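You operate a simulated robot arm through the tools that you are given. There is no shell and no other tool. Be economical: measure what you need, move in short steps, check, and stop when the job is done.

You run a simulated robot arm. Do the job below in one go: nothing can be reset, and whatever is moved stays where it is left.

Task
Swap the black tip on the rod in the holder for the yellow one.
Fine: black tip into the middle of the grey case, new tip screwed tight, lid closed. Set down upright: tip.
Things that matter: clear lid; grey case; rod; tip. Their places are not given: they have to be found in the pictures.

Only the result counts: the job must be done as asked and must still hold three seconds after the hand-in. Knocking over, shifting, dropping, spilling or breaking anything else fails it. Lids that push on must go on centred and level and be pressed home; caps that screw on are set level and turned clockwise until they are tight.

Robot
A 6-joint arm with a two-finger parallel gripper, fixed in place. Base frame: the origin is at the foot of the arm, x ahead of it, y to its left, z up. Readings come in m, degrees, newtons and seconds.
With the tool pointing down near the work surface it reaches from about 0.16 to 0.78 m from the base axis. Its first joint turns from -166.0 to 166.0 degrees. Payload 3.91 kg.
Tool frame: the origin (TCP) lies between the finger pads and is the grasp point; the fingertips stand 0.03 m ahead of it; z points along the fingers, y is the line along which they close. The gripper opens to 0.11 m. The fingers are 0.02 m wide and 0.01 m thick; the gripper's body (0.048 by 0.112 m) begins 0.055 m behind the TCP.
Orientation is told as [roll, pitch, yaw] about the base's x, y, z axes, in that order, counted from this pose: with the fingers straight down and closing along the base's y, the tool's x points along the base's -x, its y along +y and its z along -z.

Tools
- The arm moves only by the tool move_arm. Its argument "targets" is a list of rows, each a list of 7 numbers: the turn, a rotation vector about the base's x, y, z in units of 120 degrees (1.0 is 120 degrees), then the shift along the base's x, y, z in units of 150 mm (1.0 is 150 mm), then the gripper command, from -1 (shut) to 1 (fully open), values between in proportion. In form: [[ax, ay, az, x, y, z, fingers], ...]. A call has 1 to 8 rows; each row is the pose to reach, as a shift and turn from the pose commanded when the call began. A call with a number of a shift or a turn outside -1 to 1 is refused whole. Each row takes 0.2 s and may step no farther than 0.05 m and 8.6 degrees from the row before; otherwise, or with a gripper value out of range, the whole call is refused. Where a pose cannot be reached the arm comes as near as it can. A force on the tool above 80 N (or 10 N above the force at the start of the call, whichever is more), or a blocked arm, ends the call early, and 0.2 s more pass. Each finger travels about 0.108 m/s and halts on what it meets, pressing with about 28 N; the grip force reading is that of the motor and also rises with nothing between the fingers. The clock runs only during rows and for 0.2 s after the last one: add rows that repeat a pose to give the fingers time. It gives the time, the measured TCP pose, the force on the tool (base axes), the opening and the grip force at its end, in the units of the frame above (readings bear some noise), with the torque about the TCP (base axes, N m) and any sound that the robot's microphone picked up, and new pictures: "pictures" is both (left out), scene, wrist or none.
- Cameras (640 x 400 px; columns grow to the right, rows downward): "scene" is fixed at [0.0517, 0.5008, 1.4385]; the picture's right is [-0.95, 0.30, 0.00], its down [0.10, 0.32, -0.94] and it looks along [-0.28, -0.90, -0.34] (base axes); focal length 214 px, centre (320, 200). "wrist" rides on the gripper at [0.077, 0.007, -0.114] in the tool frame; the picture's right is [-0.09, 1.00, 0.00], its down [-0.80, -0.07, -0.59] and it looks along [-0.59, -0.05, 0.80] (tool axes); focal length 270 px, centre (320, 200).
- raise_lower(by): slides the trunk up (or, below 0, down) by that many m; the arm rides with it, the base frame stays. It gives what a move gives, with no picture.
- pixel_to_xyz(camera, pixels): for up to 12 pixels [column, row] of the newest picture of that camera ("zoom" is the newest enlarged one), the place [x, y, z] in the base frame of the surface seen there, good to about 0.002 m. It takes no simulated time.
- enlarge(camera, box): a new picture of the part [left, top, right, bottom] of that camera's present view, enlarged. It takes no simulated time.
- job_done(): hands the job in; it is judged then, once.

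Go step by step. Measure first, check grasps and placings, and put right what went wrong. The budget is 80 turns and 200 pictures, counting those below and the enlarged ones. Unless the task says otherwise, let go and move clear before handing in, and close with one line.

The tools are called after "Call:" by a JSON object that holds its "name" and its "arguments". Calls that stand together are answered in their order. move_arm: Moves the arm, as the interface text tells. Its arguments: {"type":"object","properties":{"targets":{"type":"array","items":{"type":"array","items":{"type":"number"}}},"pictures":{"type":"string","enum":["both","scene","wrist","none"]}},"required":["targets"]} The other tools are called the same way: raise_lower (by) slides the trunk up or down; pixel_to_xyz (camera, pixels) gives the place of the surface under pixels of a picture; enlarge (camera, box) takes an enlarged picture of a part of a camera's view; job_done () hands the job in.

At the start:

```text
time_s: 0.0
position: [0.0058, 0.3579, 1.2599]
orientation: [0.0, 0.0, 0.0]
force: [-0.1, 0.3, 0.0]
moment: [-0.01, -0.01, 0.01]
gripper_width: 0.1099
gripper_force: 0.1
trunk travel left (down, up): [-0.475, 0.065]
```

scene: 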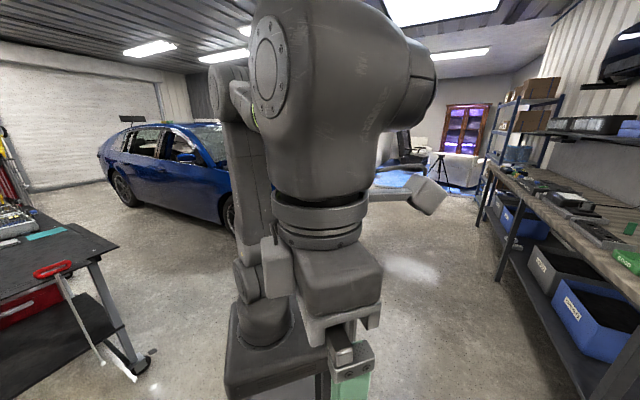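
wrist: 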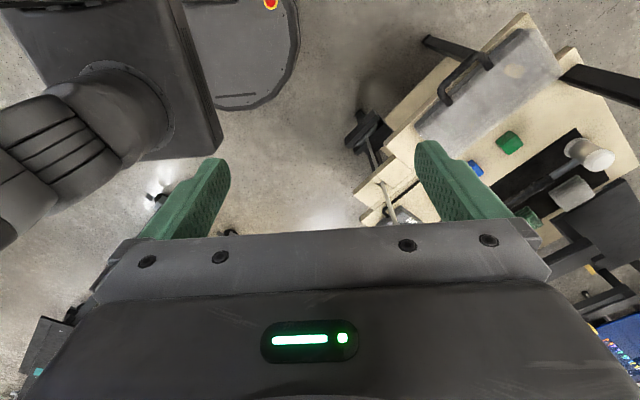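

The wrist picture shows a bench with a black mat and small items around pixels (480-620, 100-220). I'll enlarge it and measure there.

Call:
{"name": "enlarge", "arguments": {"camera": "wrist", "box": [340, 0, 640, 240]}}

Call:
{"name": "pixel_to_xyz", "arguments": {"camera": "wrist", "pixels": [[509, 142], [475, 168], [590, 152], [570, 192], [550, 175], [510, 60], [620, 170], [400, 175], [375, 190], [528, 215], [590, 120], [250, 90]]}}

```text
1.67 times, centred on (490, 120) of wrist
```

zoom: 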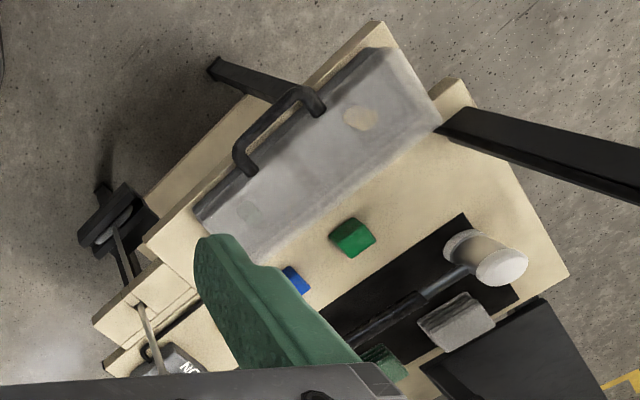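

```text
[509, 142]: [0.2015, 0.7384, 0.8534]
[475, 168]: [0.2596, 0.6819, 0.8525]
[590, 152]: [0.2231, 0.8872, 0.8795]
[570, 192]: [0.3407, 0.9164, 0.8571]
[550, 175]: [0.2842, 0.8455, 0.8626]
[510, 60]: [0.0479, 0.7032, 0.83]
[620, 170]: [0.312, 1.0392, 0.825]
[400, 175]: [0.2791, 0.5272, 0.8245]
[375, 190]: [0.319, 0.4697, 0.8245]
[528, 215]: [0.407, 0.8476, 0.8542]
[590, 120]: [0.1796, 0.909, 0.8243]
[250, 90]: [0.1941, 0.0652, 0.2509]
```

The small bench holds a grey metal box, a hammer and blocks. The scene picture shows two more benches, at left (40,240) and right (600,220), so I'll enlarge and measure those.

Call:
{"name": "enlarge", "arguments": {"camera": "scene", "box": [480, 140, 640, 280]}}

Call:
{"name": "enlarge", "arguments": {"camera": "scene", "box": [0, 180, 160, 380]}}

Call:
{"name": "enlarge", "arguments": {"camera": "wrist", "box": [520, 120, 640, 400]}}

Call:
{"name": "pixel_to_xyz", "arguments": {"camera": "scene", "pixels": [[40, 240], [20, 225], [50, 268], [600, 235], [625, 258], [570, 200], [530, 185], [630, 228], [400, 190], [430, 195], [80, 320]]}}

```text
2.86 times, centred on (560, 210) of scene
```

zoom: 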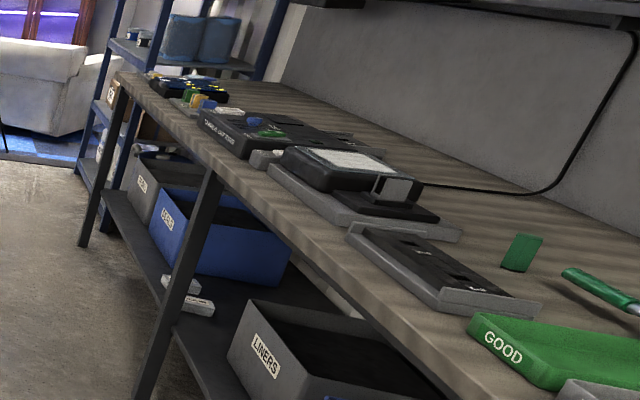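

```text
2.00 times, centred on (80, 280) of scene
```

zoom: 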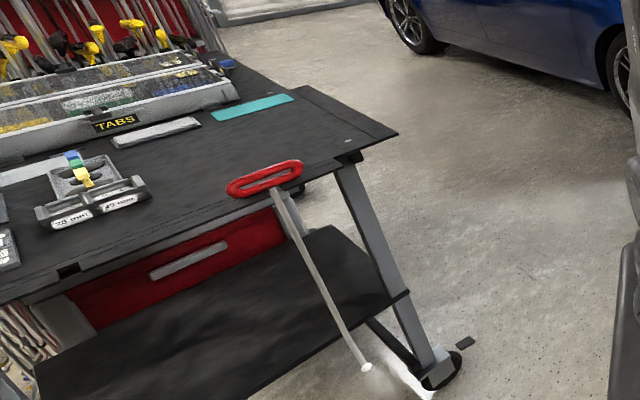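

```text
1.43 times, centred on (580, 260) of wrist
```

zoom: 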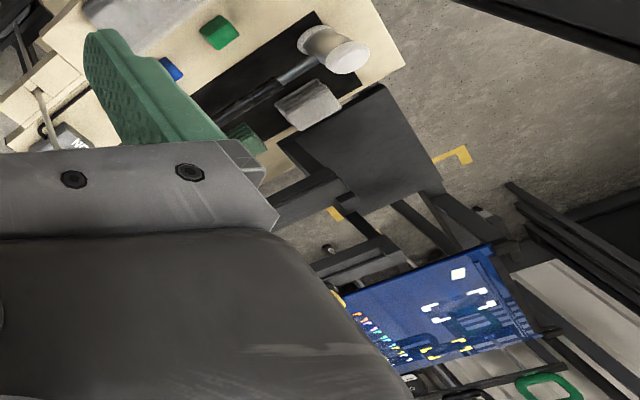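

```text
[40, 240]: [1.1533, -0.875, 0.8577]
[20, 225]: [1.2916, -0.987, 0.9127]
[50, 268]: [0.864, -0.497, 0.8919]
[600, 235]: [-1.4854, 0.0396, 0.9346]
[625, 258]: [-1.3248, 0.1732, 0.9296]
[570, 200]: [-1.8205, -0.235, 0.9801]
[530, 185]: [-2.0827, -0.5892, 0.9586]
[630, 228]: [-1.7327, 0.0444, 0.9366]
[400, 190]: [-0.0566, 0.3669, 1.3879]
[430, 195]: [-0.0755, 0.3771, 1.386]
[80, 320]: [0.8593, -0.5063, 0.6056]
```

The other benches are out of reach, so the work must be on the small bench at x≈0.2–0.5, y≈0.4–1.0, z≈0.824. I'll yaw the tool toward +y to see it.

Call:
{"name": "move_arm", "arguments": {"targets": [[0, 0, 0.07, 0, 0, 0, 1], [0, 0, 0.14, 0, 0, 0, 1], [0, 0, 0.21, 0, 0, 0, 1], [0, 0, 0.28, 0, 0, 0, 1], [0, 0, 0.35, 0, 0, 0, 1], [0, 0, 0.42, 0, 0, 0, 1], [0, 0, 0.49, 0, 0, 0, 1], [0, 0, 0.56, 0, 0, 0, 1]]}}

```text
time_s: 1.8
position: [0.0058, 0.3576, 1.2599]
orientation: [0.0, 0.0, 67.3]
force: [1.2, 0.1, -1.0]
moment: [-0.01, -0.01, -0.01]
gripper_width: 0.1099
gripper_force: 0.0
trunk travel left (down, up): [-0.475, 0.065]
```

scene: 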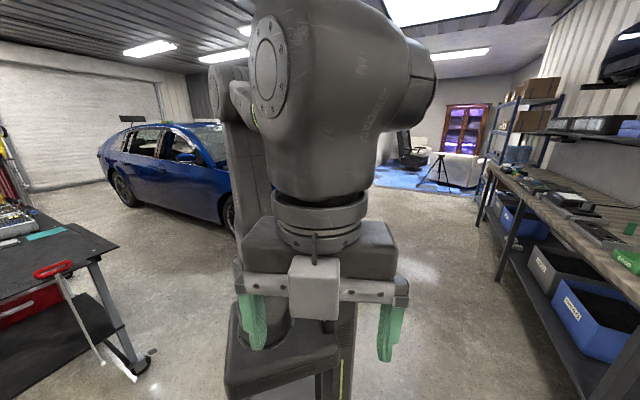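
wrist: 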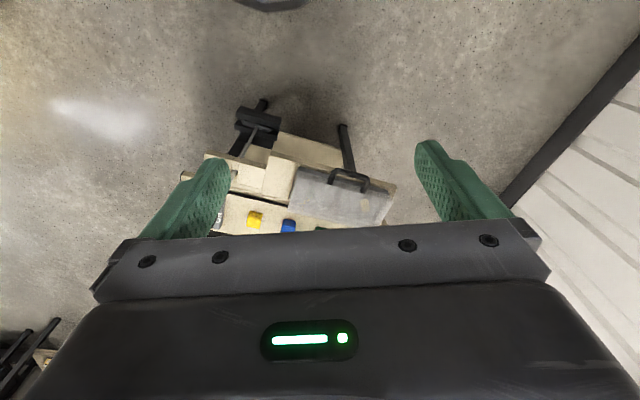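

The bench shows at (220-400, 130-230), with yellow, blue and green blocks partly hidden. I'll move the hand toward the bench for an overhead view.

Call:
{"name": "move_arm", "arguments": {"targets": [[0, 0, 0, 0.2, 0.2, 0, 1], [0, 0, 0, 0.4, 0.4, 0, 1], [0, 0, 0, 0.6, 0.6, 0, 1], [0, 0, 0, 0.8, 0.8, 0, 1], [0, 0, 0, 1, 1, 0, 1]], "pictures": "wrist"}}

```text
time_s: 3.0
position: [0.1556, 0.5109, 1.2597]
orientation: [-0.1, 0.1, 67.3]
force: [-0.2, -0.6, -1.1]
moment: [-0.04, 0.02, 0.04]
gripper_width: 0.1099
gripper_force: 0.0
trunk travel left (down, up): [-0.475, 0.065]
```

wrist: 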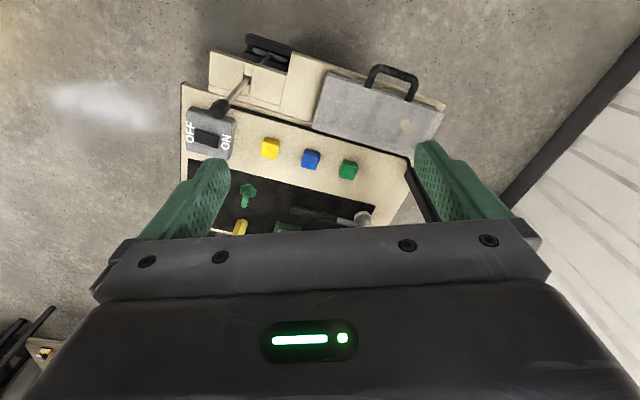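

The bench now shows a lever with a black ball (220,107), coloured blocks and a mat with tools. I'll enlarge and measure.

Call:
{"name": "enlarge", "arguments": {"camera": "wrist", "box": [160, 20, 480, 240]}}

Call:
{"name": "enlarge", "arguments": {"camera": "wrist", "box": [0, 300, 100, 400]}}

Call:
{"name": "pixel_to_xyz", "arguments": {"camera": "wrist", "pixels": [[220, 107], [205, 137], [271, 149], [311, 158], [247, 192], [240, 227], [340, 130], [45, 353]]}}

```text
1.82 times, centred on (320, 130) of wrist
```

zoom: 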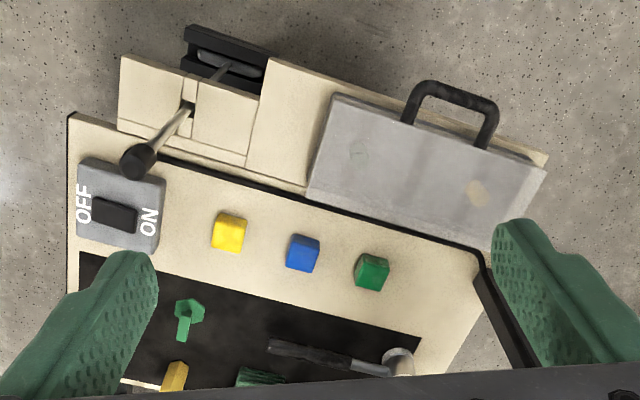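

```text
4.00 times, centred on (50, 350) of wrist
```

zoom: 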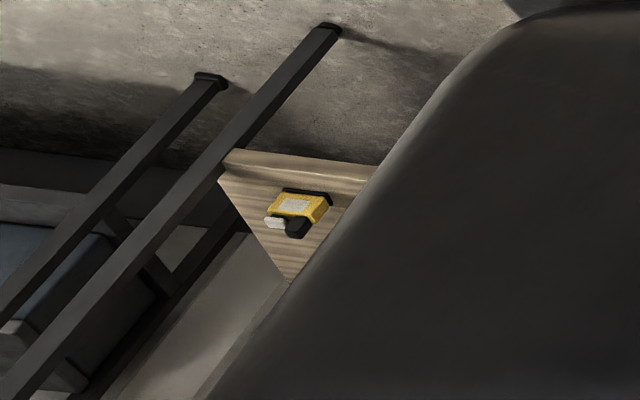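

```text
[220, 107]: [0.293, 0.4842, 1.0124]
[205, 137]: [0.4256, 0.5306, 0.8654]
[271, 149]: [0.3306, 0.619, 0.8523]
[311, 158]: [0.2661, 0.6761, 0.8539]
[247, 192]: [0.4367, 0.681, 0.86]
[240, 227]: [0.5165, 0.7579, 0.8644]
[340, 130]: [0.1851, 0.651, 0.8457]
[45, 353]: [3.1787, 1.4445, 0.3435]
```

The blocks, switch and tools are clear now, but no rod holder or clear lid yet. I'll move further over the bench to see its far part.

Call:
{"name": "move_arm", "arguments": {"targets": [[0, 0, 0, 0.25, 0.2, 0, 1], [0, 0, 0, 0.5, 0.4, 0, 1], [0, 0, 0, 0.75, 0.6, 0, 1], [0, 0, 0, 1, 0.8, 0, 1]], "pictures": "both"}}

```text
time_s: 4.0
position: [0.3055, 0.6245, 1.2544]
orientation: [0.0, 0.0, 67.2]
force: [0.7, 1.4, -0.3]
moment: [-0.03, 0.0, 0.02]
gripper_width: 0.11
gripper_force: 0.0
out of reach, approached as far as the arm can: row 4
trunk travel left (down, up): [-0.475, 0.065]
```

scene: 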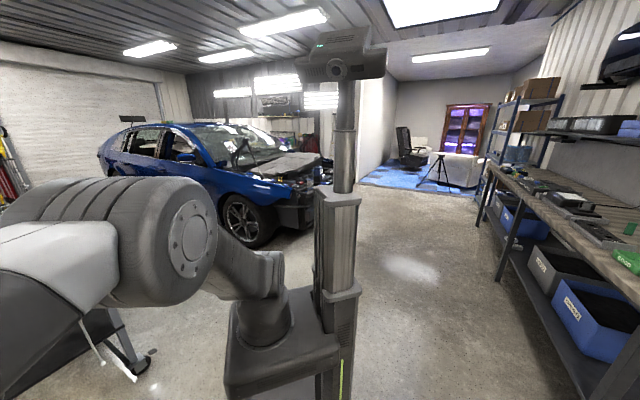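
wrist: 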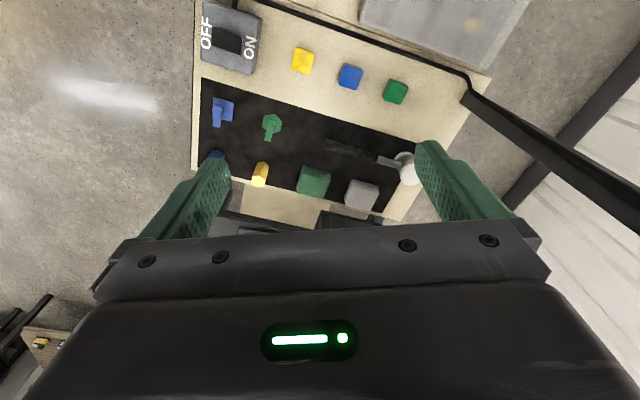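

The far edge of the bench at (270,205)-(350,215) is still hidden by the hand. I'll pull back a little and tilt the camera outward.

Call:
{"name": "move_arm", "arguments": {"targets": [[0, 0, 0, -0.2, -0.25, 0, 1], [0, 0, 0, -0.4, -0.5, 0, 1], [0.064, -0.027, 0, -0.4, -0.6, 0, 1], [0.128, -0.054, 0, -0.4, -0.6, 0, 1], [0.192, -0.081, 0, -0.4, -0.6, 0, 1], [0.256, -0.108, 0, -0.4, -0.6, 0, 1], [0.32, -0.135, 0, -0.4, -0.6, 0, 1]], "pictures": "wrist"}}

```text
time_s: 5.6
position: [0.2434, 0.5345, 1.2566]
orientation: [0.0, -41.8, 67.2]
force: [0.2, 0.0, 0.6]
moment: [-0.03, -0.02, 0.02]
gripper_width: 0.1102
gripper_force: 0.0
trunk travel left (down, up): [-0.475, 0.065]
```

wrist: 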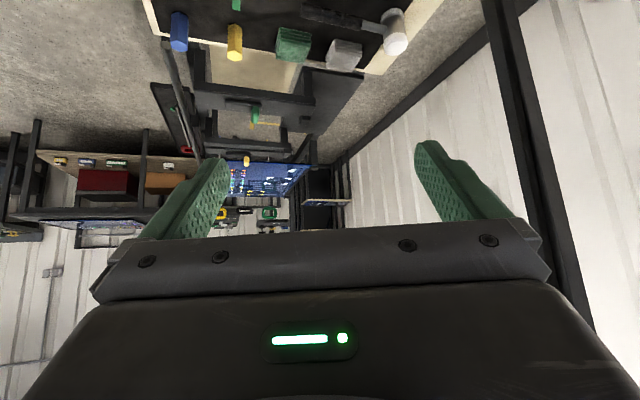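

This way there are only shelves. The earlier left-hand enlargement showed a holder-like grey fixture with coloured pieces on the black bench, so I'll look there again.

Call:
{"name": "enlarge", "arguments": {"camera": "scene", "box": [0, 200, 100, 350]}}

Call:
{"name": "enlarge", "arguments": {"camera": "scene", "box": [540, 200, 640, 400]}}

```text
2.67 times, centred on (50, 275) of scene
```

zoom: 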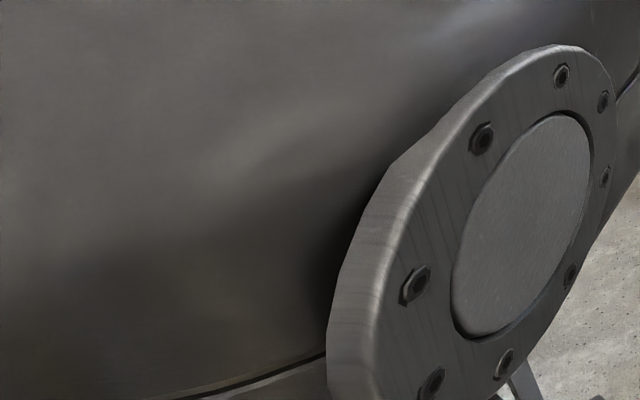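

```text
2.00 times, centred on (590, 300) of scene
```

zoom: 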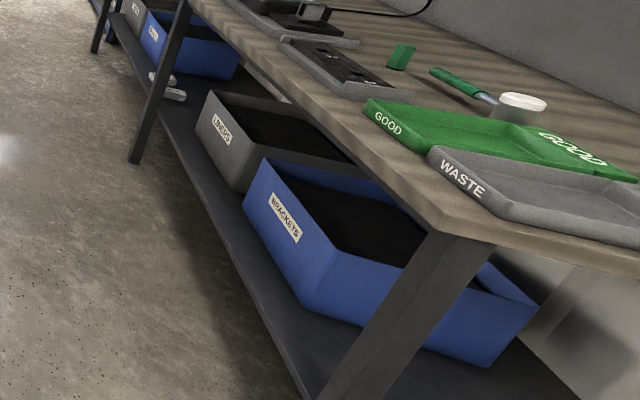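

The arm blocks that view. I'll keep the tilt and yaw toward +x to search ahead of the base.

Call:
{"name": "move_arm", "arguments": {"targets": [[0, 0, -0.07, 0.1, -0.1, 0, 1], [0, 0, -0.14, 0.2, -0.2, 0, 1], [0, 0, -0.21, 0.3, -0.3, 0, 1], [0, 0, -0.28, 0.4, -0.4, 0, 1], [0, 0, -0.35, 0.5, -0.5, 0, 1], [0, 0, -0.42, 0.5, -0.6, 0, 1], [0, 0, -0.49, 0.5, -0.8, 0, 1], [0, 0, -0.56, 0.5, -1, 0, 1]], "pictures": "both"}}

```text
time_s: 7.4
position: [0.3194, 0.3831, 1.2573]
orientation: [-0.1, -41.7, -0.2]
force: [-0.7, -0.4, 0.2]
moment: [0.0, 0.0, -0.01]
gripper_width: 0.1097
gripper_force: 0.0
trunk travel left (down, up): [-0.475, 0.065]
```

scene: 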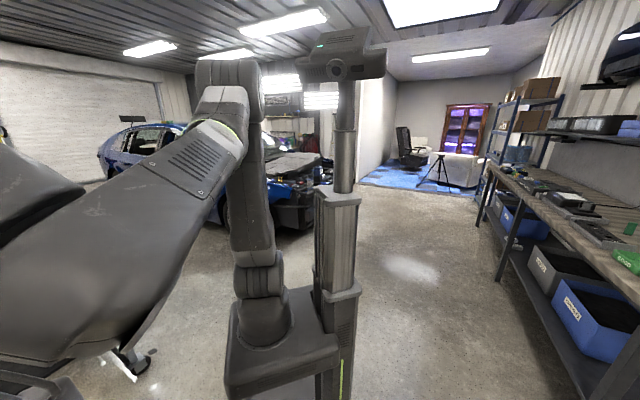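
wrist: 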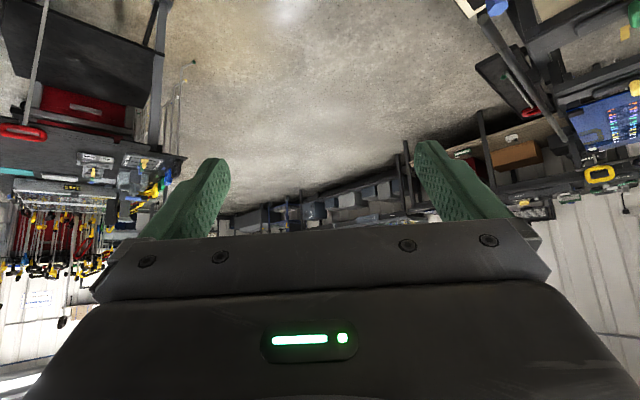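

The bench on the left at (20-180, 130-200) has fixtures on it. I'll enlarge and measure it.

Call:
{"name": "enlarge", "arguments": {"camera": "wrist", "box": [0, 80, 200, 240]}}

Call:
{"name": "pixel_to_xyz", "arguments": {"camera": "wrist", "pixels": [[95, 160], [140, 160], [15, 148], [175, 170], [160, 188], [90, 25], [515, 65], [535, 105], [515, 155], [600, 100], [635, 88], [497, 5]]}}

Call:
{"name": "enlarge", "arguments": {"camera": "wrist", "box": [440, 0, 640, 220]}}

```text
2.50 times, centred on (100, 160) of wrist
```

zoom: 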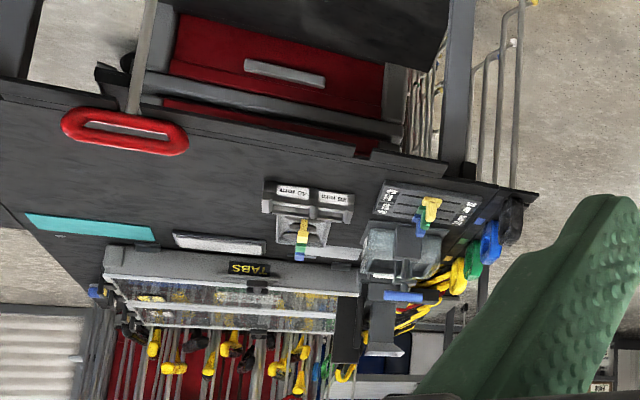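

```text
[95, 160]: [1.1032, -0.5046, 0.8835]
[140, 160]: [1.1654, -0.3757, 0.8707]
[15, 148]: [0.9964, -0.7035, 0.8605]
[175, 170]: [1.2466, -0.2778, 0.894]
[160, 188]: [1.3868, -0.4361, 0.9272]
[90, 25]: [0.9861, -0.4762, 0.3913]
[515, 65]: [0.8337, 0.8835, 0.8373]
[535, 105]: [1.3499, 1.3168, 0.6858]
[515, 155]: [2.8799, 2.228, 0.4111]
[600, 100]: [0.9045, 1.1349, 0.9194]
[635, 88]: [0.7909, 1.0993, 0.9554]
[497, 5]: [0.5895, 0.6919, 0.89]
```

```text
1.82 times, centred on (540, 110) of wrist
```

zoom: 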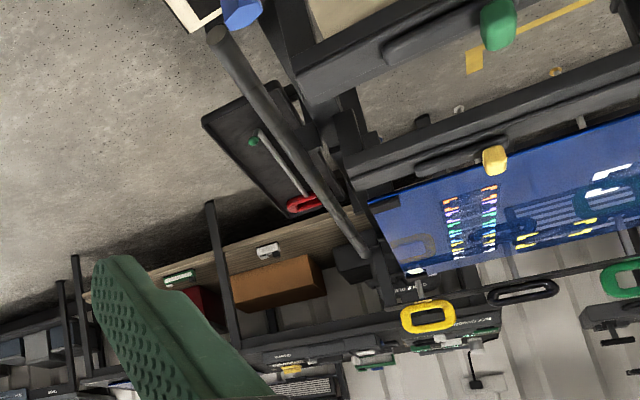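

Everything there is over 1 m away. The region x<0, y>0 is still unseen, so I'll swing the arm and camera that way.

Call:
{"name": "move_arm", "arguments": {"targets": [[0, 0, 0.07, -0.12, 0.1, 0, 1], [0, 0, 0.14, -0.25, 0.2, 0, 1], [0, 0, 0.21, -0.37, 0.2, 0, 1], [0, 0, 0.28, -0.5, 0.2, 0, 1], [0, 0, 0.35, -0.62, 0.2, 0, 1], [0, 0, 0.42, -0.75, 0.2, 0, 1], [0, 0, 0.49, -0.87, 0.2, 0, 1], [0, 0, 0.56, -1, 0.2, 0, 1]], "pictures": "none"}}

Call:
{"name": "move_arm", "arguments": {"targets": [[0, 0, 0.07, -0.12, 0, 0, 1], [0, 0, 0.14, -0.25, 0, 0, 1], [0, 0, 0.21, -0.37, 0, 0, 1], [0, 0, 0.28, -0.5, 0, 0, 1], [0, 0, 0.35, -0.62, 0, 0, 1], [0, 0, 0.42, -0.75, 0, 0, 1], [0, 0, 0.49, -0.87, 0, 0, 1], [0, 0, 0.56, -1, 0, 0, 1]], "pictures": "both"}}

```text
time_s: 9.2
position: [0.1689, 0.4139, 1.256]
orientation: [0.0, -41.7, 67.4]
force: [-0.1, 0.8, -0.6]
moment: [0.01, 0.03, 0.01]
gripper_width: 0.11
gripper_force: 0.1
trunk travel left (down, up): [-0.475, 0.065]
```

```text
time_s: 11.0
position: [0.0198, 0.414, 1.2575]
orientation: [-0.1, -41.7, 134.6]
force: [-0.7, -0.7, 0.6]
moment: [0.02, -0.02, 0.02]
gripper_width: 0.1101
gripper_force: 0.1
trunk travel left (down, up): [-0.475, 0.065]
```

scene: 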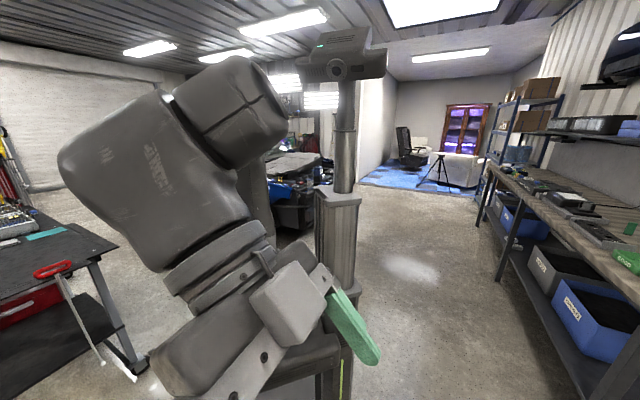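
wrist: 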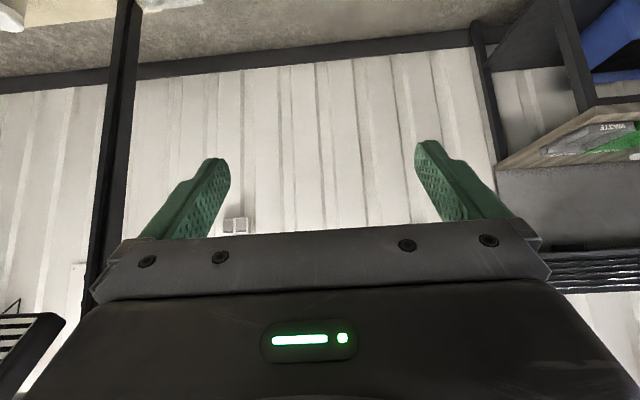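

That way there is only the wall. In the scene picture there's a dark trolley-like thing behind the arm at (295,200), so I'll enlarge and measure it.

Call:
{"name": "enlarge", "arguments": {"camera": "scene", "box": [230, 100, 390, 240]}}

Call:
{"name": "pixel_to_xyz", "arguments": {"camera": "scene", "pixels": [[300, 165], [295, 210], [285, 190], [340, 300], [340, 200], [400, 300], [340, 70], [300, 130]]}}

Call:
{"name": "enlarge", "arguments": {"camera": "wrist", "box": [0, 0, 220, 120]}}

```text
2.86 times, centred on (310, 170) of scene
```

zoom: 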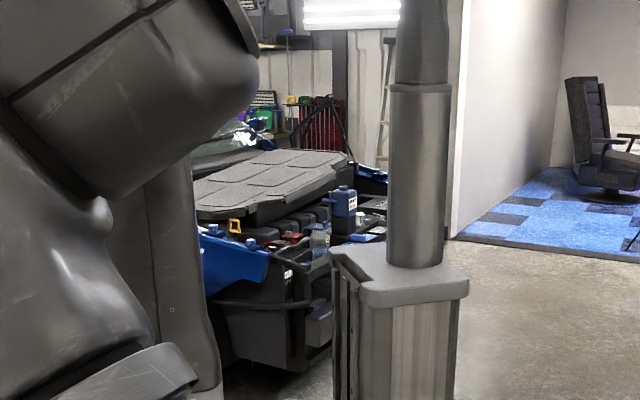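

```text
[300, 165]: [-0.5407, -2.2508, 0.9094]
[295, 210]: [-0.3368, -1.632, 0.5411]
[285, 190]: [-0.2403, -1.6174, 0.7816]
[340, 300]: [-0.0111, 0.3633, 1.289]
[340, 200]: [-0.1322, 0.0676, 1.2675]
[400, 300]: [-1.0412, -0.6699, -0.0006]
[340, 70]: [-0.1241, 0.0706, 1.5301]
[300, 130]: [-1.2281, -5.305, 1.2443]
```

```text
2.91 times, centred on (110, 60) of wrist
```

zoom: 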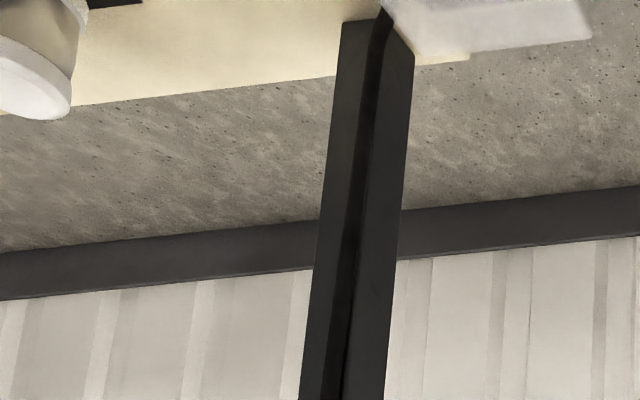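

No work station elsewhere, so it must be on the small bench. I'll untilt and return above it for close-ups, especially of the lever with the black end.

Call:
{"name": "move_arm", "arguments": {"targets": [[-0.0494, -0.0488, 0, 0, 0, 0, 1], [-0.0988, -0.0976, 0, 0, 0, 0, 1], [-0.148, -0.146, 0, 0, 0, 0, 1], [-0.198, -0.195, 0, 0, 0, 0, 1], [-0.247, -0.244, 0, 0, 0, 0, 1]], "pictures": "wrist"}}

Call:
{"name": "move_arm", "arguments": {"targets": [[0, 0, -0.07, 0.12, 0, 0, 1], [0, 0, -0.14, 0.25, 0, 0, 1], [0, 0, -0.21, 0.37, 0, 0, 1], [0, 0, -0.28, 0.5, 0, 0, 1], [0, 0, -0.35, 0.62, 0, 0, 1], [0, 0, -0.42, 0.75, 0, 0, 1], [0, 0, -0.49, 0.87, 0, 0, 1], [0, 0, -0.56, 0.8, 0, 0, 1]], "pictures": "wrist"}}

Call:
{"name": "enlarge", "arguments": {"camera": "wrist", "box": [180, 40, 340, 140]}}

Call:
{"name": "enlarge", "arguments": {"camera": "wrist", "box": [180, 140, 420, 240]}}

```text
time_s: 12.2
position: [0.0185, 0.4153, 1.2564]
orientation: [-0.2, 0.2, 134.5]
force: [-0.4, 0.7, -0.8]
moment: [-0.02, 0.01, 0.01]
gripper_width: 0.11
gripper_force: 0.1
trunk travel left (down, up): [-0.475, 0.065]
```

wrist: 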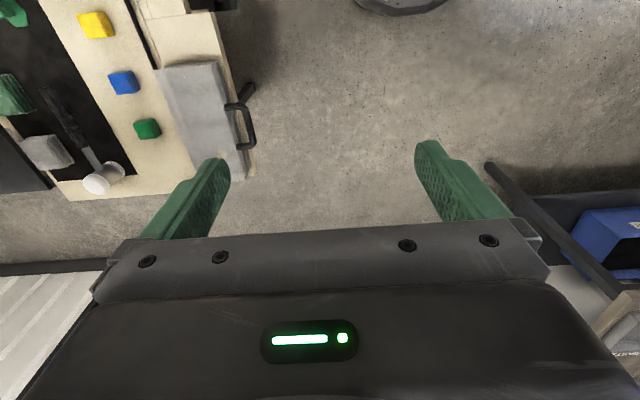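

```text
time_s: 14.0
position: [0.1386, 0.4137, 1.2565]
orientation: [-0.3, 0.0, 67.2]
force: [-0.1, -0.9, -0.3]
moment: [-0.03, -0.02, 0.0]
gripper_width: 0.1101
gripper_force: 0.1
trunk travel left (down, up): [-0.475, 0.065]
```

wrist: 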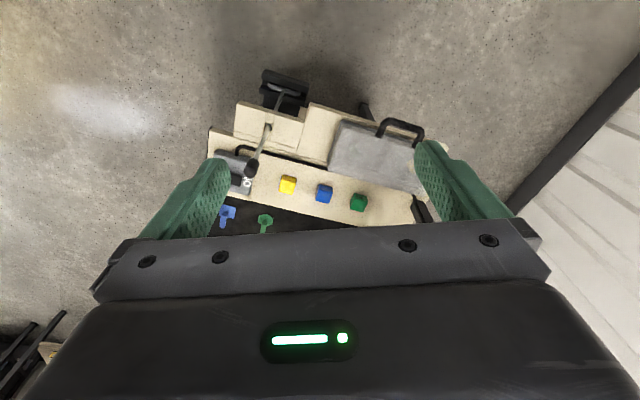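

```text
4.00 times, centred on (260, 90) of wrist
```

zoom: 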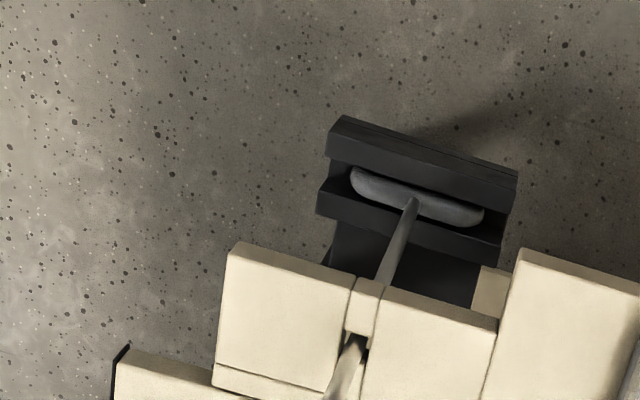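

```text
2.67 times, centred on (300, 190) of wrist
```

zoom: 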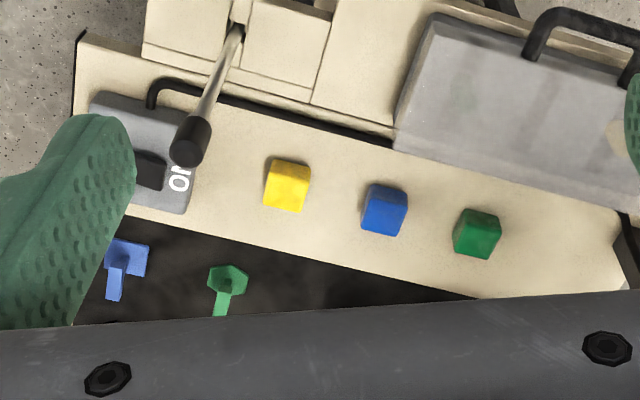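

The rod with a black end runs up from a black holder with a grey crossbar (zoom 1), through a clip, to above the bench. I'll measure along it.

Call:
{"name": "pixel_to_xyz", "arguments": {"camera": "wrist", "pixels": [[251, 169], [255, 158], [262, 145], [269, 128], [278, 100], [285, 90], [270, 80], [240, 160], [250, 120], [287, 185], [233, 190], [340, 150]]}}

Call:
{"name": "enlarge", "arguments": {"camera": "wrist", "box": [225, 120, 285, 190]}}

```text
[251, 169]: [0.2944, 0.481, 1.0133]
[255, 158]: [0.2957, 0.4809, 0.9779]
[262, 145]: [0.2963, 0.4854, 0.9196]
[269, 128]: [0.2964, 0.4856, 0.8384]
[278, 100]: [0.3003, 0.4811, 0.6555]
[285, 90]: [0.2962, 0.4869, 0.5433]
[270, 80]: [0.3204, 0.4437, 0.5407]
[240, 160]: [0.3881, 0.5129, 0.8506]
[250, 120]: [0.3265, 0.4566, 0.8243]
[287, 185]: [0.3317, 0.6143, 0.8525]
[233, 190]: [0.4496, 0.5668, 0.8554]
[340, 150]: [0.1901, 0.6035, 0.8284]
```

```text
5.71 times, centred on (255, 155) of wrist
```

zoom: 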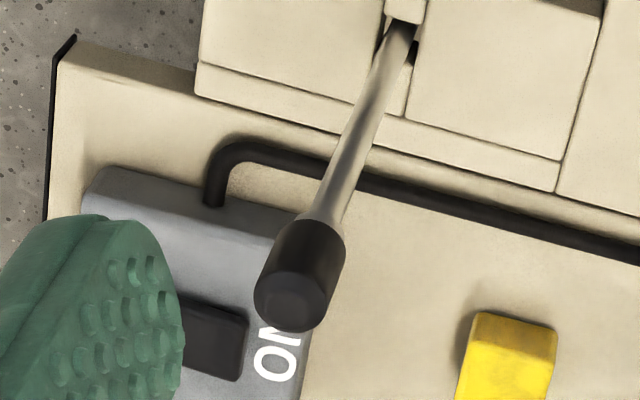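

It's a vertical rod at about (0.296, 0.483) with the black tip on top at z≈1.01. The silver box with the handle may be the grey case, with tips showing through its lid. I'll inspect it.

Call:
{"name": "enlarge", "arguments": {"camera": "wrist", "box": [310, 95, 450, 205]}}

Call:
{"name": "pixel_to_xyz", "arguments": {"camera": "wrist", "pixels": [[342, 125], [330, 165], [410, 190], [378, 130], [400, 122], [420, 130], [360, 155], [350, 130], [400, 150], [390, 170], [340, 150], [415, 150]]}}

```text
3.64 times, centred on (380, 150) of wrist
```

zoom: 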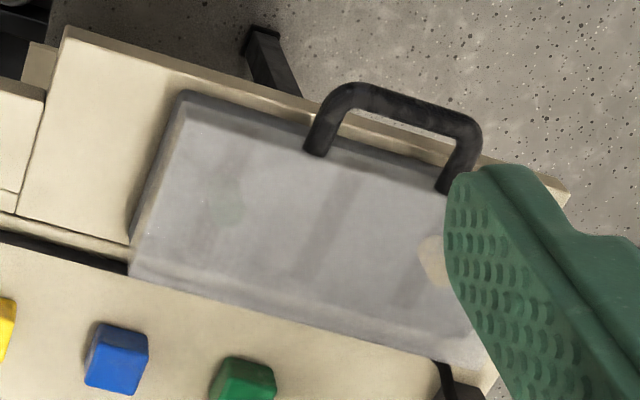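

```text
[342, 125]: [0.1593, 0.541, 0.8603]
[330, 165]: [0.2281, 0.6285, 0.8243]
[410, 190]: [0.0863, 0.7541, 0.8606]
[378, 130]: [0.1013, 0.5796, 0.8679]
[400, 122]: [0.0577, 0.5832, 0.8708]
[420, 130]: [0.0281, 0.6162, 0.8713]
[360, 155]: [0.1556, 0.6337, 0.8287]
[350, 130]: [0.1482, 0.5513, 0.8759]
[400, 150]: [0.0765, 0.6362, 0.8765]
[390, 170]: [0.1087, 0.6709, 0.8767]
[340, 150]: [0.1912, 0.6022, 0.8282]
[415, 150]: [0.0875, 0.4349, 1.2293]
```

Confirmed: it's a frosted lid over three compartments, with green in one, the middle empty and yellow in the far one. I'll move closer for precise geometry.

Call:
{"name": "move_arm", "arguments": {"targets": [[0, 0, 0, -0.1, 0.2, -0.2, 1], [0, 0, 0, -0.2, 0.4, -0.4, 1], [0, 0, 0, -0.3, 0.6, -0.6, 1], [0, 0, 0, -0.4, 0.8, -0.8, 1], [0, 0, 0, -0.43, 1, -1, 1]], "pictures": "wrist"}}

Call:
{"name": "enlarge", "arguments": {"camera": "wrist", "box": [200, 20, 440, 230]}}

```text
time_s: 15.2
position: [0.0744, 0.5656, 1.1064]
orientation: [-0.2, 0.0, 67.2]
force: [-0.2, -0.3, 0.8]
moment: [-0.03, 0.03, 0.01]
gripper_width: 0.1102
gripper_force: 0.1
trunk travel left (down, up): [-0.475, 0.065]
```

wrist: 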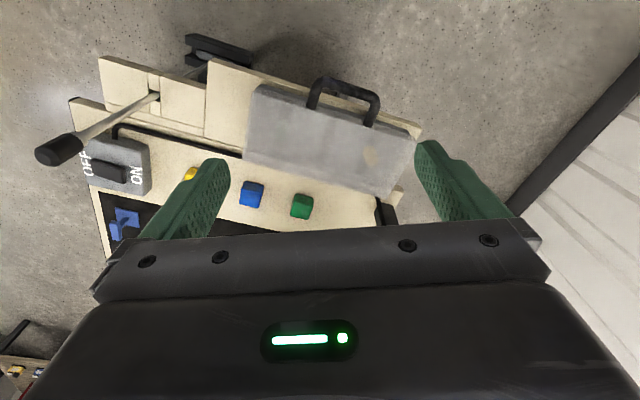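

```text
1.90 times, centred on (320, 125) of wrist
```

zoom: 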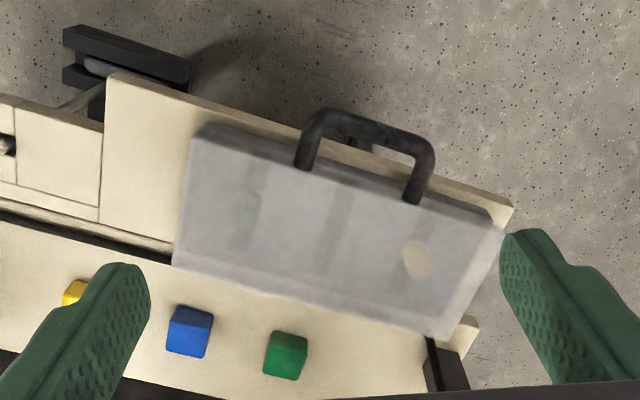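

The case is now fully visible. I'll measure the lid corners, handle and edges in the zoom.

Call:
{"name": "pixel_to_xyz", "arguments": {"camera": "zoom", "pixels": [[210, 140], [480, 230], [430, 325], [190, 250], [305, 155], [330, 116], [375, 128], [425, 150], [414, 195], [340, 145], [400, 180], [350, 165]]}}

Call:
{"name": "pixel_to_xyz", "arguments": {"camera": "zoom", "pixels": [[250, 205], [417, 260], [330, 230], [300, 200], [300, 270], [400, 290], [460, 250], [200, 225], [200, 150], [240, 140], [470, 208], [465, 270]]}}

Call:
{"name": "enlarge", "arguments": {"camera": "wrist", "box": [230, 70, 430, 195]}}

```text
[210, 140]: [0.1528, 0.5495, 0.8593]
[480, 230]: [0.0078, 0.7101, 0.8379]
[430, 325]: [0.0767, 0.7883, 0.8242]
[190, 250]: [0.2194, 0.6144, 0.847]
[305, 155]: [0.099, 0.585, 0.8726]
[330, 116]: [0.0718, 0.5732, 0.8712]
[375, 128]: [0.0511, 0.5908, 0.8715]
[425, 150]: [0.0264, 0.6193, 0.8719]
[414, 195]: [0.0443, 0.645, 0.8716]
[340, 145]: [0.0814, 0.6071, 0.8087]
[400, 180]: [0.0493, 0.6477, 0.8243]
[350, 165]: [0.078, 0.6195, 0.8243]
```

```text
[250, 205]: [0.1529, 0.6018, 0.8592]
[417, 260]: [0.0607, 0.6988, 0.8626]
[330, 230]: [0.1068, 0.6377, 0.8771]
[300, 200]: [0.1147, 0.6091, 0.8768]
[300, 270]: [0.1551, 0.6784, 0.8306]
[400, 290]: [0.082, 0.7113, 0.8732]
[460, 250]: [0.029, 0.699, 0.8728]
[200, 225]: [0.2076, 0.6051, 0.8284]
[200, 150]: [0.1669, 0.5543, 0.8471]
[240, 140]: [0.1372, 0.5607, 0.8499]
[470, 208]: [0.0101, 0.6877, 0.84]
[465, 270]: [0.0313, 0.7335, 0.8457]
```

```text
3.20 times, centred on (330, 132) of wrist
```

zoom: 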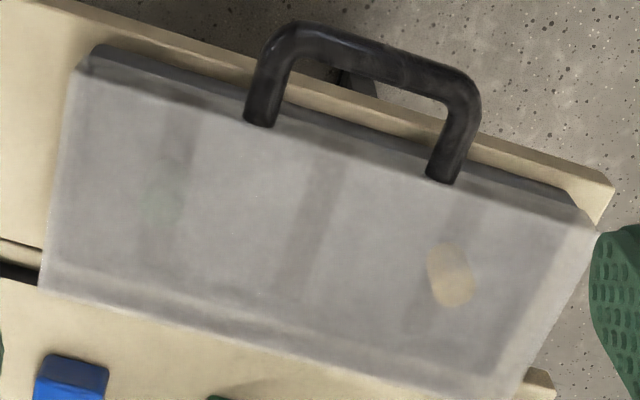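

The lid's handle bar is at z≈0.8715 around (0.051,0.591), sticking out from the lid's front edge. The case's long axis is about (-0.70,0.71). I'll turn to yaw ~134 so the fingers close across the bar, and descend partway.

Call:
{"name": "move_arm", "arguments": {"targets": [[0, 0, 0.07, 0, 0, 0, 1], [0, 0, 0.14, 0, 0, 0, 0.7], [0, 0, 0.21, 0, 0, 0, 0.3], [0, 0, 0.28, 0, 0.05, -0.1, 0], [0, 0, 0.35, -0.05, 0.1, -0.25, -0.2], [0, 0, 0.42, -0.1, 0.15, -0.4, -0.4], [0, 0, 0.49, -0.15, 0.17, -0.6, -0.5], [0, 0, 0.56, -0.155, 0.17, -0.8, -0.56]], "pictures": "both"}}

Call:
{"name": "enlarge", "arguments": {"camera": "wrist", "box": [200, 30, 440, 240]}}

```text
time_s: 17.0
position: [0.0512, 0.5908, 0.986]
orientation: [-0.2, 0.0, 134.7]
force: [-0.4, 0.4, 0.3]
moment: [-0.02, 0.0, -0.02]
gripper_width: 0.0242
gripper_force: 0.0
trunk travel left (down, up): [-0.475, 0.065]
```

scene: 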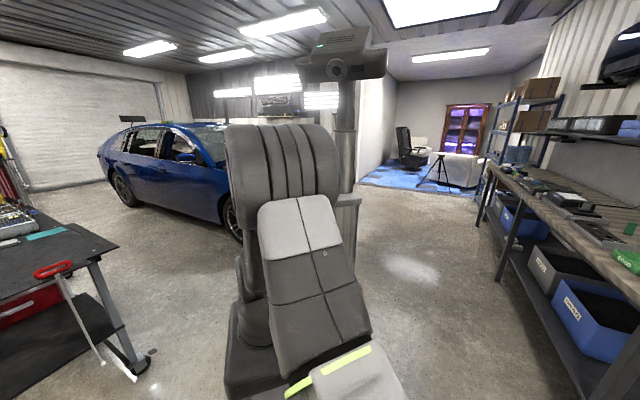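
wrist: 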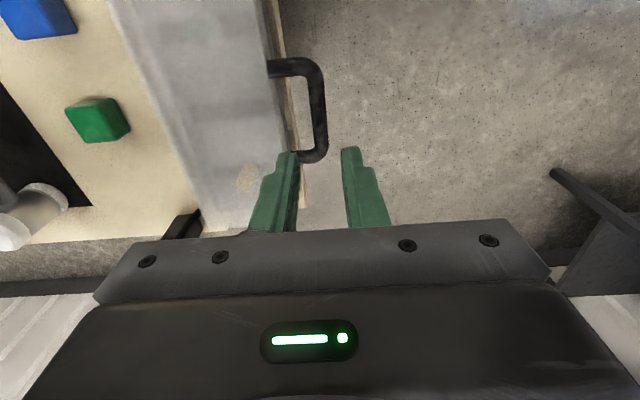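

```text
1.90 times, centred on (320, 135) of wrist
```

zoom: 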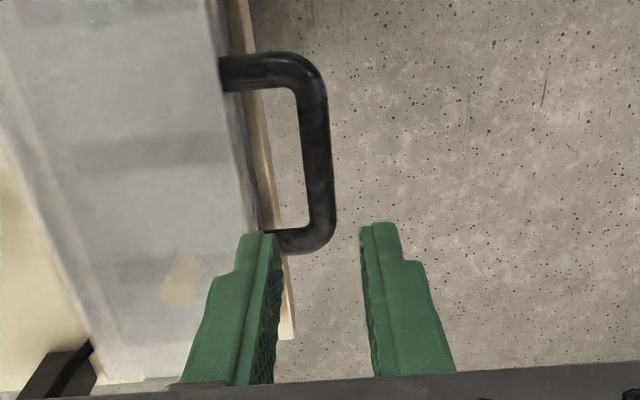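

I see the handle at zoom (320,150). I'll measure it and the case edges more exactly.

Call:
{"name": "pixel_to_xyz", "arguments": {"camera": "zoom", "pixels": [[313, 100], [317, 150], [322, 200], [228, 75], [265, 70], [285, 242], [240, 130], [255, 200], [215, 150], [180, 280], [80, 40], [250, 100]]}}

Call:
{"name": "pixel_to_xyz", "arguments": {"camera": "wrist", "pixels": [[120, 15], [150, 90], [200, 200], [245, 40], [262, 100], [270, 5], [182, 222], [98, 118], [165, 50], [225, 225], [250, 180], [180, 150]]}}

```text
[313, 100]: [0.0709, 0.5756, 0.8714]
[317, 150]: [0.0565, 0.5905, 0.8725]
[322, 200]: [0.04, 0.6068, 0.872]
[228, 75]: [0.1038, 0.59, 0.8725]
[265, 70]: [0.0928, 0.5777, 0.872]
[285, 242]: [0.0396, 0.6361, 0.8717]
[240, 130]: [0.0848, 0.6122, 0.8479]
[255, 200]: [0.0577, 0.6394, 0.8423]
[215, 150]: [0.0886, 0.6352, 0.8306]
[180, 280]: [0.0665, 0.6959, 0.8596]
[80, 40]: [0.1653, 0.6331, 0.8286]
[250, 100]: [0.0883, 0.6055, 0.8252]
```

```text
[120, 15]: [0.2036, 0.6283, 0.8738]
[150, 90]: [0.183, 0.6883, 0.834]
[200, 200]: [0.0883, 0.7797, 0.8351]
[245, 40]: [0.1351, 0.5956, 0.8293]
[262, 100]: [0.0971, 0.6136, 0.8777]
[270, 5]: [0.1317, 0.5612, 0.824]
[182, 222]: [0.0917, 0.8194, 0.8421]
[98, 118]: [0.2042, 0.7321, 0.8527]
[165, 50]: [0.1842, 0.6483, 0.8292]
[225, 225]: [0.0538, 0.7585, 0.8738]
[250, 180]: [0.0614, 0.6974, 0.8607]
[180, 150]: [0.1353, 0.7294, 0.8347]
```

The bar runs at 134.8°, centred at (0.0555,0.591), with its top at z≈0.872. I'll descend over it, grip it and check.

Call:
{"name": "move_arm", "arguments": {"targets": [[0, 0, 0, 0.02, 0.01, -0.3, -0.56], [0, 0, 0, 0.022, 0.01, -0.55, -0.56], [0, 0, 0, 0.022, 0.01, -0.76, -0.56], [0, 0, 0, 0.022, 0.01, -0.76, -1], [0, 0, 0, 0.022, 0.01, -0.76, -1]], "pictures": "wrist"}}

```text
time_s: 18.2
position: [0.0545, 0.5904, 0.8733]
orientation: [-0.1, -0.1, 134.7]
force: [-1.9, -3.2, -0.7]
moment: [0.17, 0.23, -0.36]
gripper_width: 0.0132
gripper_force: 45.3
trunk travel left (down, up): [-0.475, 0.065]
```

wrist: 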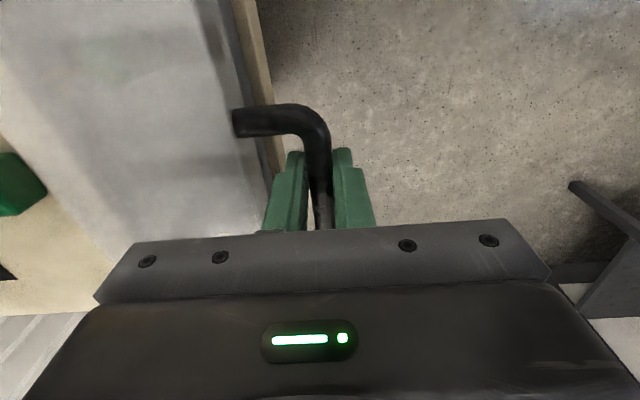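

The bar is gripped (13 mm). I'll try a small lift to see how the lid opens.

Call:
{"name": "move_arm", "arguments": {"targets": [[0, 0, 0, 0, 0, 0.05, -1], [0, 0, 0, 0, 0, 0.1, -1], [0, 0, 0, 0.003, 0.003, 0.15, -1]], "pictures": "wrist"}}

```text
time_s: 19.0
position: [0.0581, 0.5939, 0.8947]
orientation: [-0.2, -0.1, 134.4]
force: [10.7, 11.6, -5.3]
moment: [-0.02, -0.06, -0.31]
gripper_width: 0.0136
gripper_force: 44.7
trunk travel left (down, up): [-0.475, 0.065]
```

wrist: 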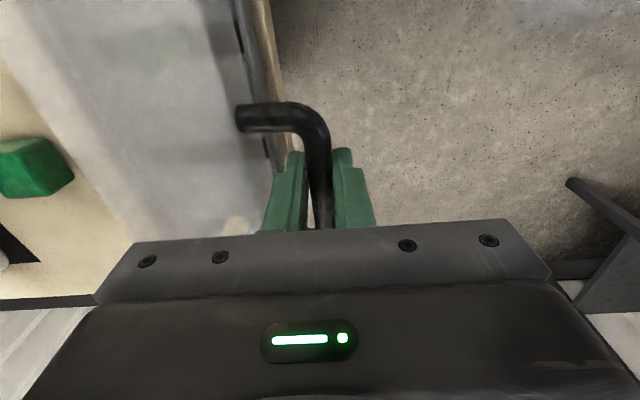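

The lid is hinged at its back edge: the hand was drawn inward about 5 mm for a 21 mm lift. I'll follow the arc (R≈0.13 m) to about 48° and check.

Call:
{"name": "move_arm", "arguments": {"targets": [[0, 0, 0, 0.049, 0.048, 0.09, -1], [0, 0, 0, 0.085, 0.084, 0.183, -1], [0, 0, 0, 0.135, 0.134, 0.282, -1], [0, 0, 0, 0.195, 0.194, 0.369, -1]], "pictures": "wrist"}}

```text
time_s: 20.0
position: [0.0823, 0.6195, 0.9541]
orientation: [-0.5, -0.3, 134.4]
force: [-17.7, -14.6, 22.2]
moment: [-0.08, 0.26, -0.14]
gripper_width: 0.0133
gripper_force: 44.6
trunk travel left (down, up): [-0.475, 0.065]
```

wrist: 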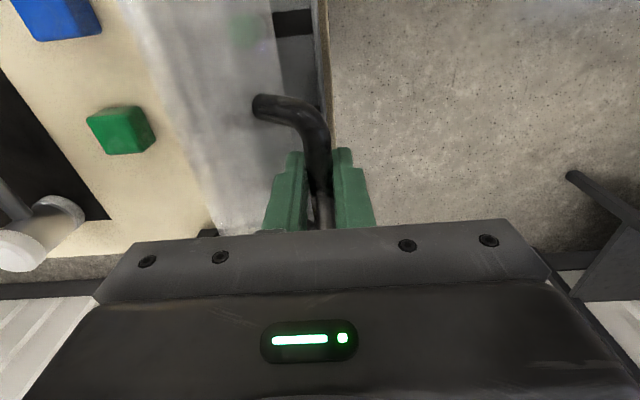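

Force now points radially outward, so the radius is nearer 0.148 m. I'll continue along the corrected arc to about 76°.

Call:
{"name": "move_arm", "arguments": {"targets": [[0, 0, 0, 0.063, 0.062, 0.107, -1], [0, 0, 0, 0.144, 0.143, 0.183, -1], [0, 0, 0, 0.231, 0.229, 0.243, -1], [0, 0, 0, 0.324, 0.321, 0.286, -1]], "pictures": "wrist"}}

```text
time_s: 21.0
position: [0.1355, 0.6706, 0.9925]
orientation: [-0.2, 0.0, 134.6]
force: [-2.8, 5.3, -5.2]
moment: [0.41, 0.26, 0.11]
gripper_width: 0.0135
gripper_force: 45.3
trunk travel left (down, up): [-0.475, 0.065]
```

wrist: 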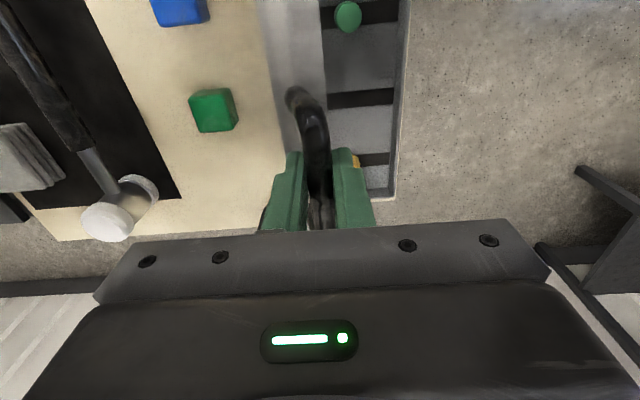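

Force is low and the compartments are exposed. I'll carry on past vertical to about 98°.

Call:
{"name": "move_arm", "arguments": {"targets": [[0, 0, 0, 0.096, 0.095, 0.024, -1], [0, 0, 0, 0.169, 0.168, 0.029, -1], [0, 0, 0, 0.266, 0.264, 0.02, -1]], "pictures": "wrist"}}

```text
time_s: 21.8
position: [0.1728, 0.7094, 0.9924]
orientation: [-0.1, 0.2, 134.5]
force: [-4.6, -1.0, -20.5]
moment: [0.26, 0.19, 0.37]
gripper_width: 0.0135
gripper_force: 44.8
trunk travel left (down, up): [-0.475, 0.065]
```

wrist: 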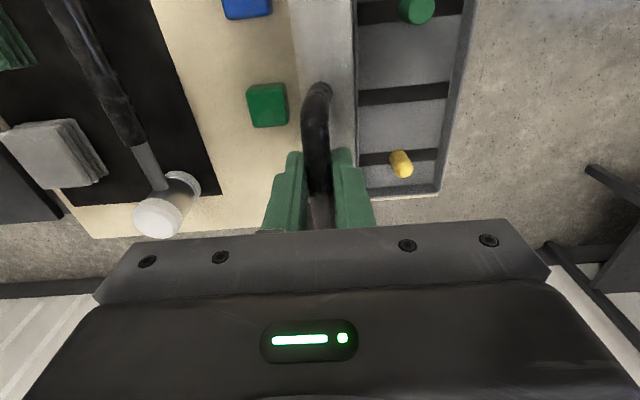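

Yellow at (400,163), green at the top (418,8) and the middle band (405,94) are in view. I'll open a little further to find a resting stop, then check.

Call:
{"name": "move_arm", "arguments": {"targets": [[0, 0, 0, 0.05, 0.05, -0.035, -1], [0, 0, 0, 0.111, 0.11, -0.069, -1], [0, 0, 0, 0.188, 0.187, -0.111, -1]], "pictures": "wrist"}}

```text
time_s: 22.5
position: [0.18, 0.7173, 0.9886]
orientation: [1.1, 0.3, 135.1]
force: [-50.5, -68.1, 32.0]
moment: [-1.2, 1.33, 0.11]
gripper_width: 0.014
gripper_force: 45.4
trunk travel left (down, up): [-0.475, 0.065]
stopped in row 3: the force on the tool passed its limit at 91 N (the readings are from after the stop); the commanded pose is now the measured one
```

wrist: 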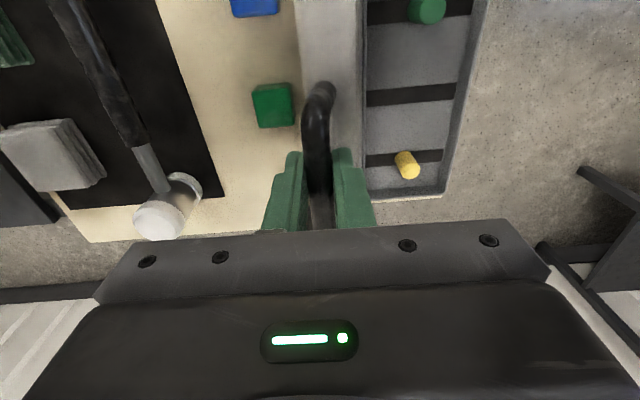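

The lid has reached its stop at about 102°. I'll relax slightly, open the fingers a little and rise clear, then see whether it stays.

Call:
{"name": "move_arm", "arguments": {"targets": [[0, 0, 0, -0.01, -0.01, 0, -1], [0, 0, 0, -0.01, -0.01, 0, -0.6], [0, 0, 0, -0.01, -0.01, 0, -0.55], [0, 0, 0, -0.01, -0.01, 0, -0.55], [0, 0, 0, -0.01, -0.01, 0.2, -0.55], [0, 0, 0, -0.01, -0.01, 0.45, -0.55], [0, 0, 0, -0.01, -0.01, 0.75, -0.55]], "pictures": "wrist"}}

```text
time_s: 24.1
position: [0.1884, 0.7258, 1.0952]
orientation: [0.8, 0.3, 134.8]
force: [-0.4, 0.0, -0.2]
moment: [0.0, -0.02, 0.02]
gripper_width: 0.0249
gripper_force: 0.0
trunk travel left (down, up): [-0.475, 0.065]
```

wrist: 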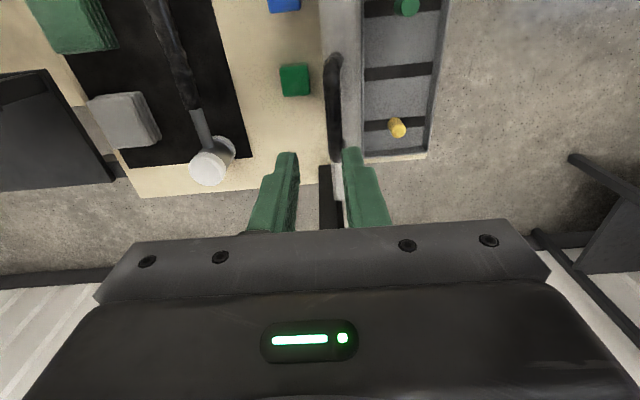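

The lid stays open. Now I'll zoom into the case and measure the tips and compartments.

Call:
{"name": "enlarge", "arguments": {"camera": "wrist", "box": [320, 0, 470, 170]}}

Call:
{"name": "pixel_to_xyz", "arguments": {"camera": "wrist", "pixels": [[399, 128], [392, 128], [397, 117], [398, 72], [375, 74], [425, 70], [407, 6], [395, 40], [395, 95], [378, 125], [430, 125], [333, 100]]}}

```text
2.35 times, centred on (395, 85) of wrist
```

zoom: 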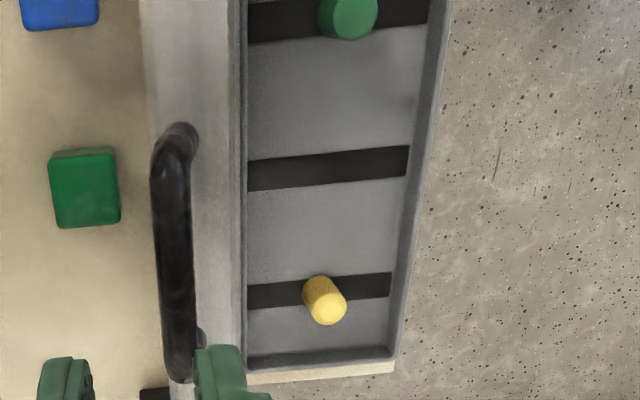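

```text
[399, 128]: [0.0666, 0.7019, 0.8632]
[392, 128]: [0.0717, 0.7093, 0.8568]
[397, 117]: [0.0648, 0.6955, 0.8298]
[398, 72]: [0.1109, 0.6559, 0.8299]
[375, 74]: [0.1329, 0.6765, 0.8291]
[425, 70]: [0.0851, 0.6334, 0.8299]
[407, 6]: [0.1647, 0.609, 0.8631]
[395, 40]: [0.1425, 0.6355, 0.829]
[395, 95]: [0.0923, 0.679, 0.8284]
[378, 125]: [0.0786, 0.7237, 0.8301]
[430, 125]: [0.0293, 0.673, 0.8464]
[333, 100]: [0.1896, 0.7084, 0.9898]
```

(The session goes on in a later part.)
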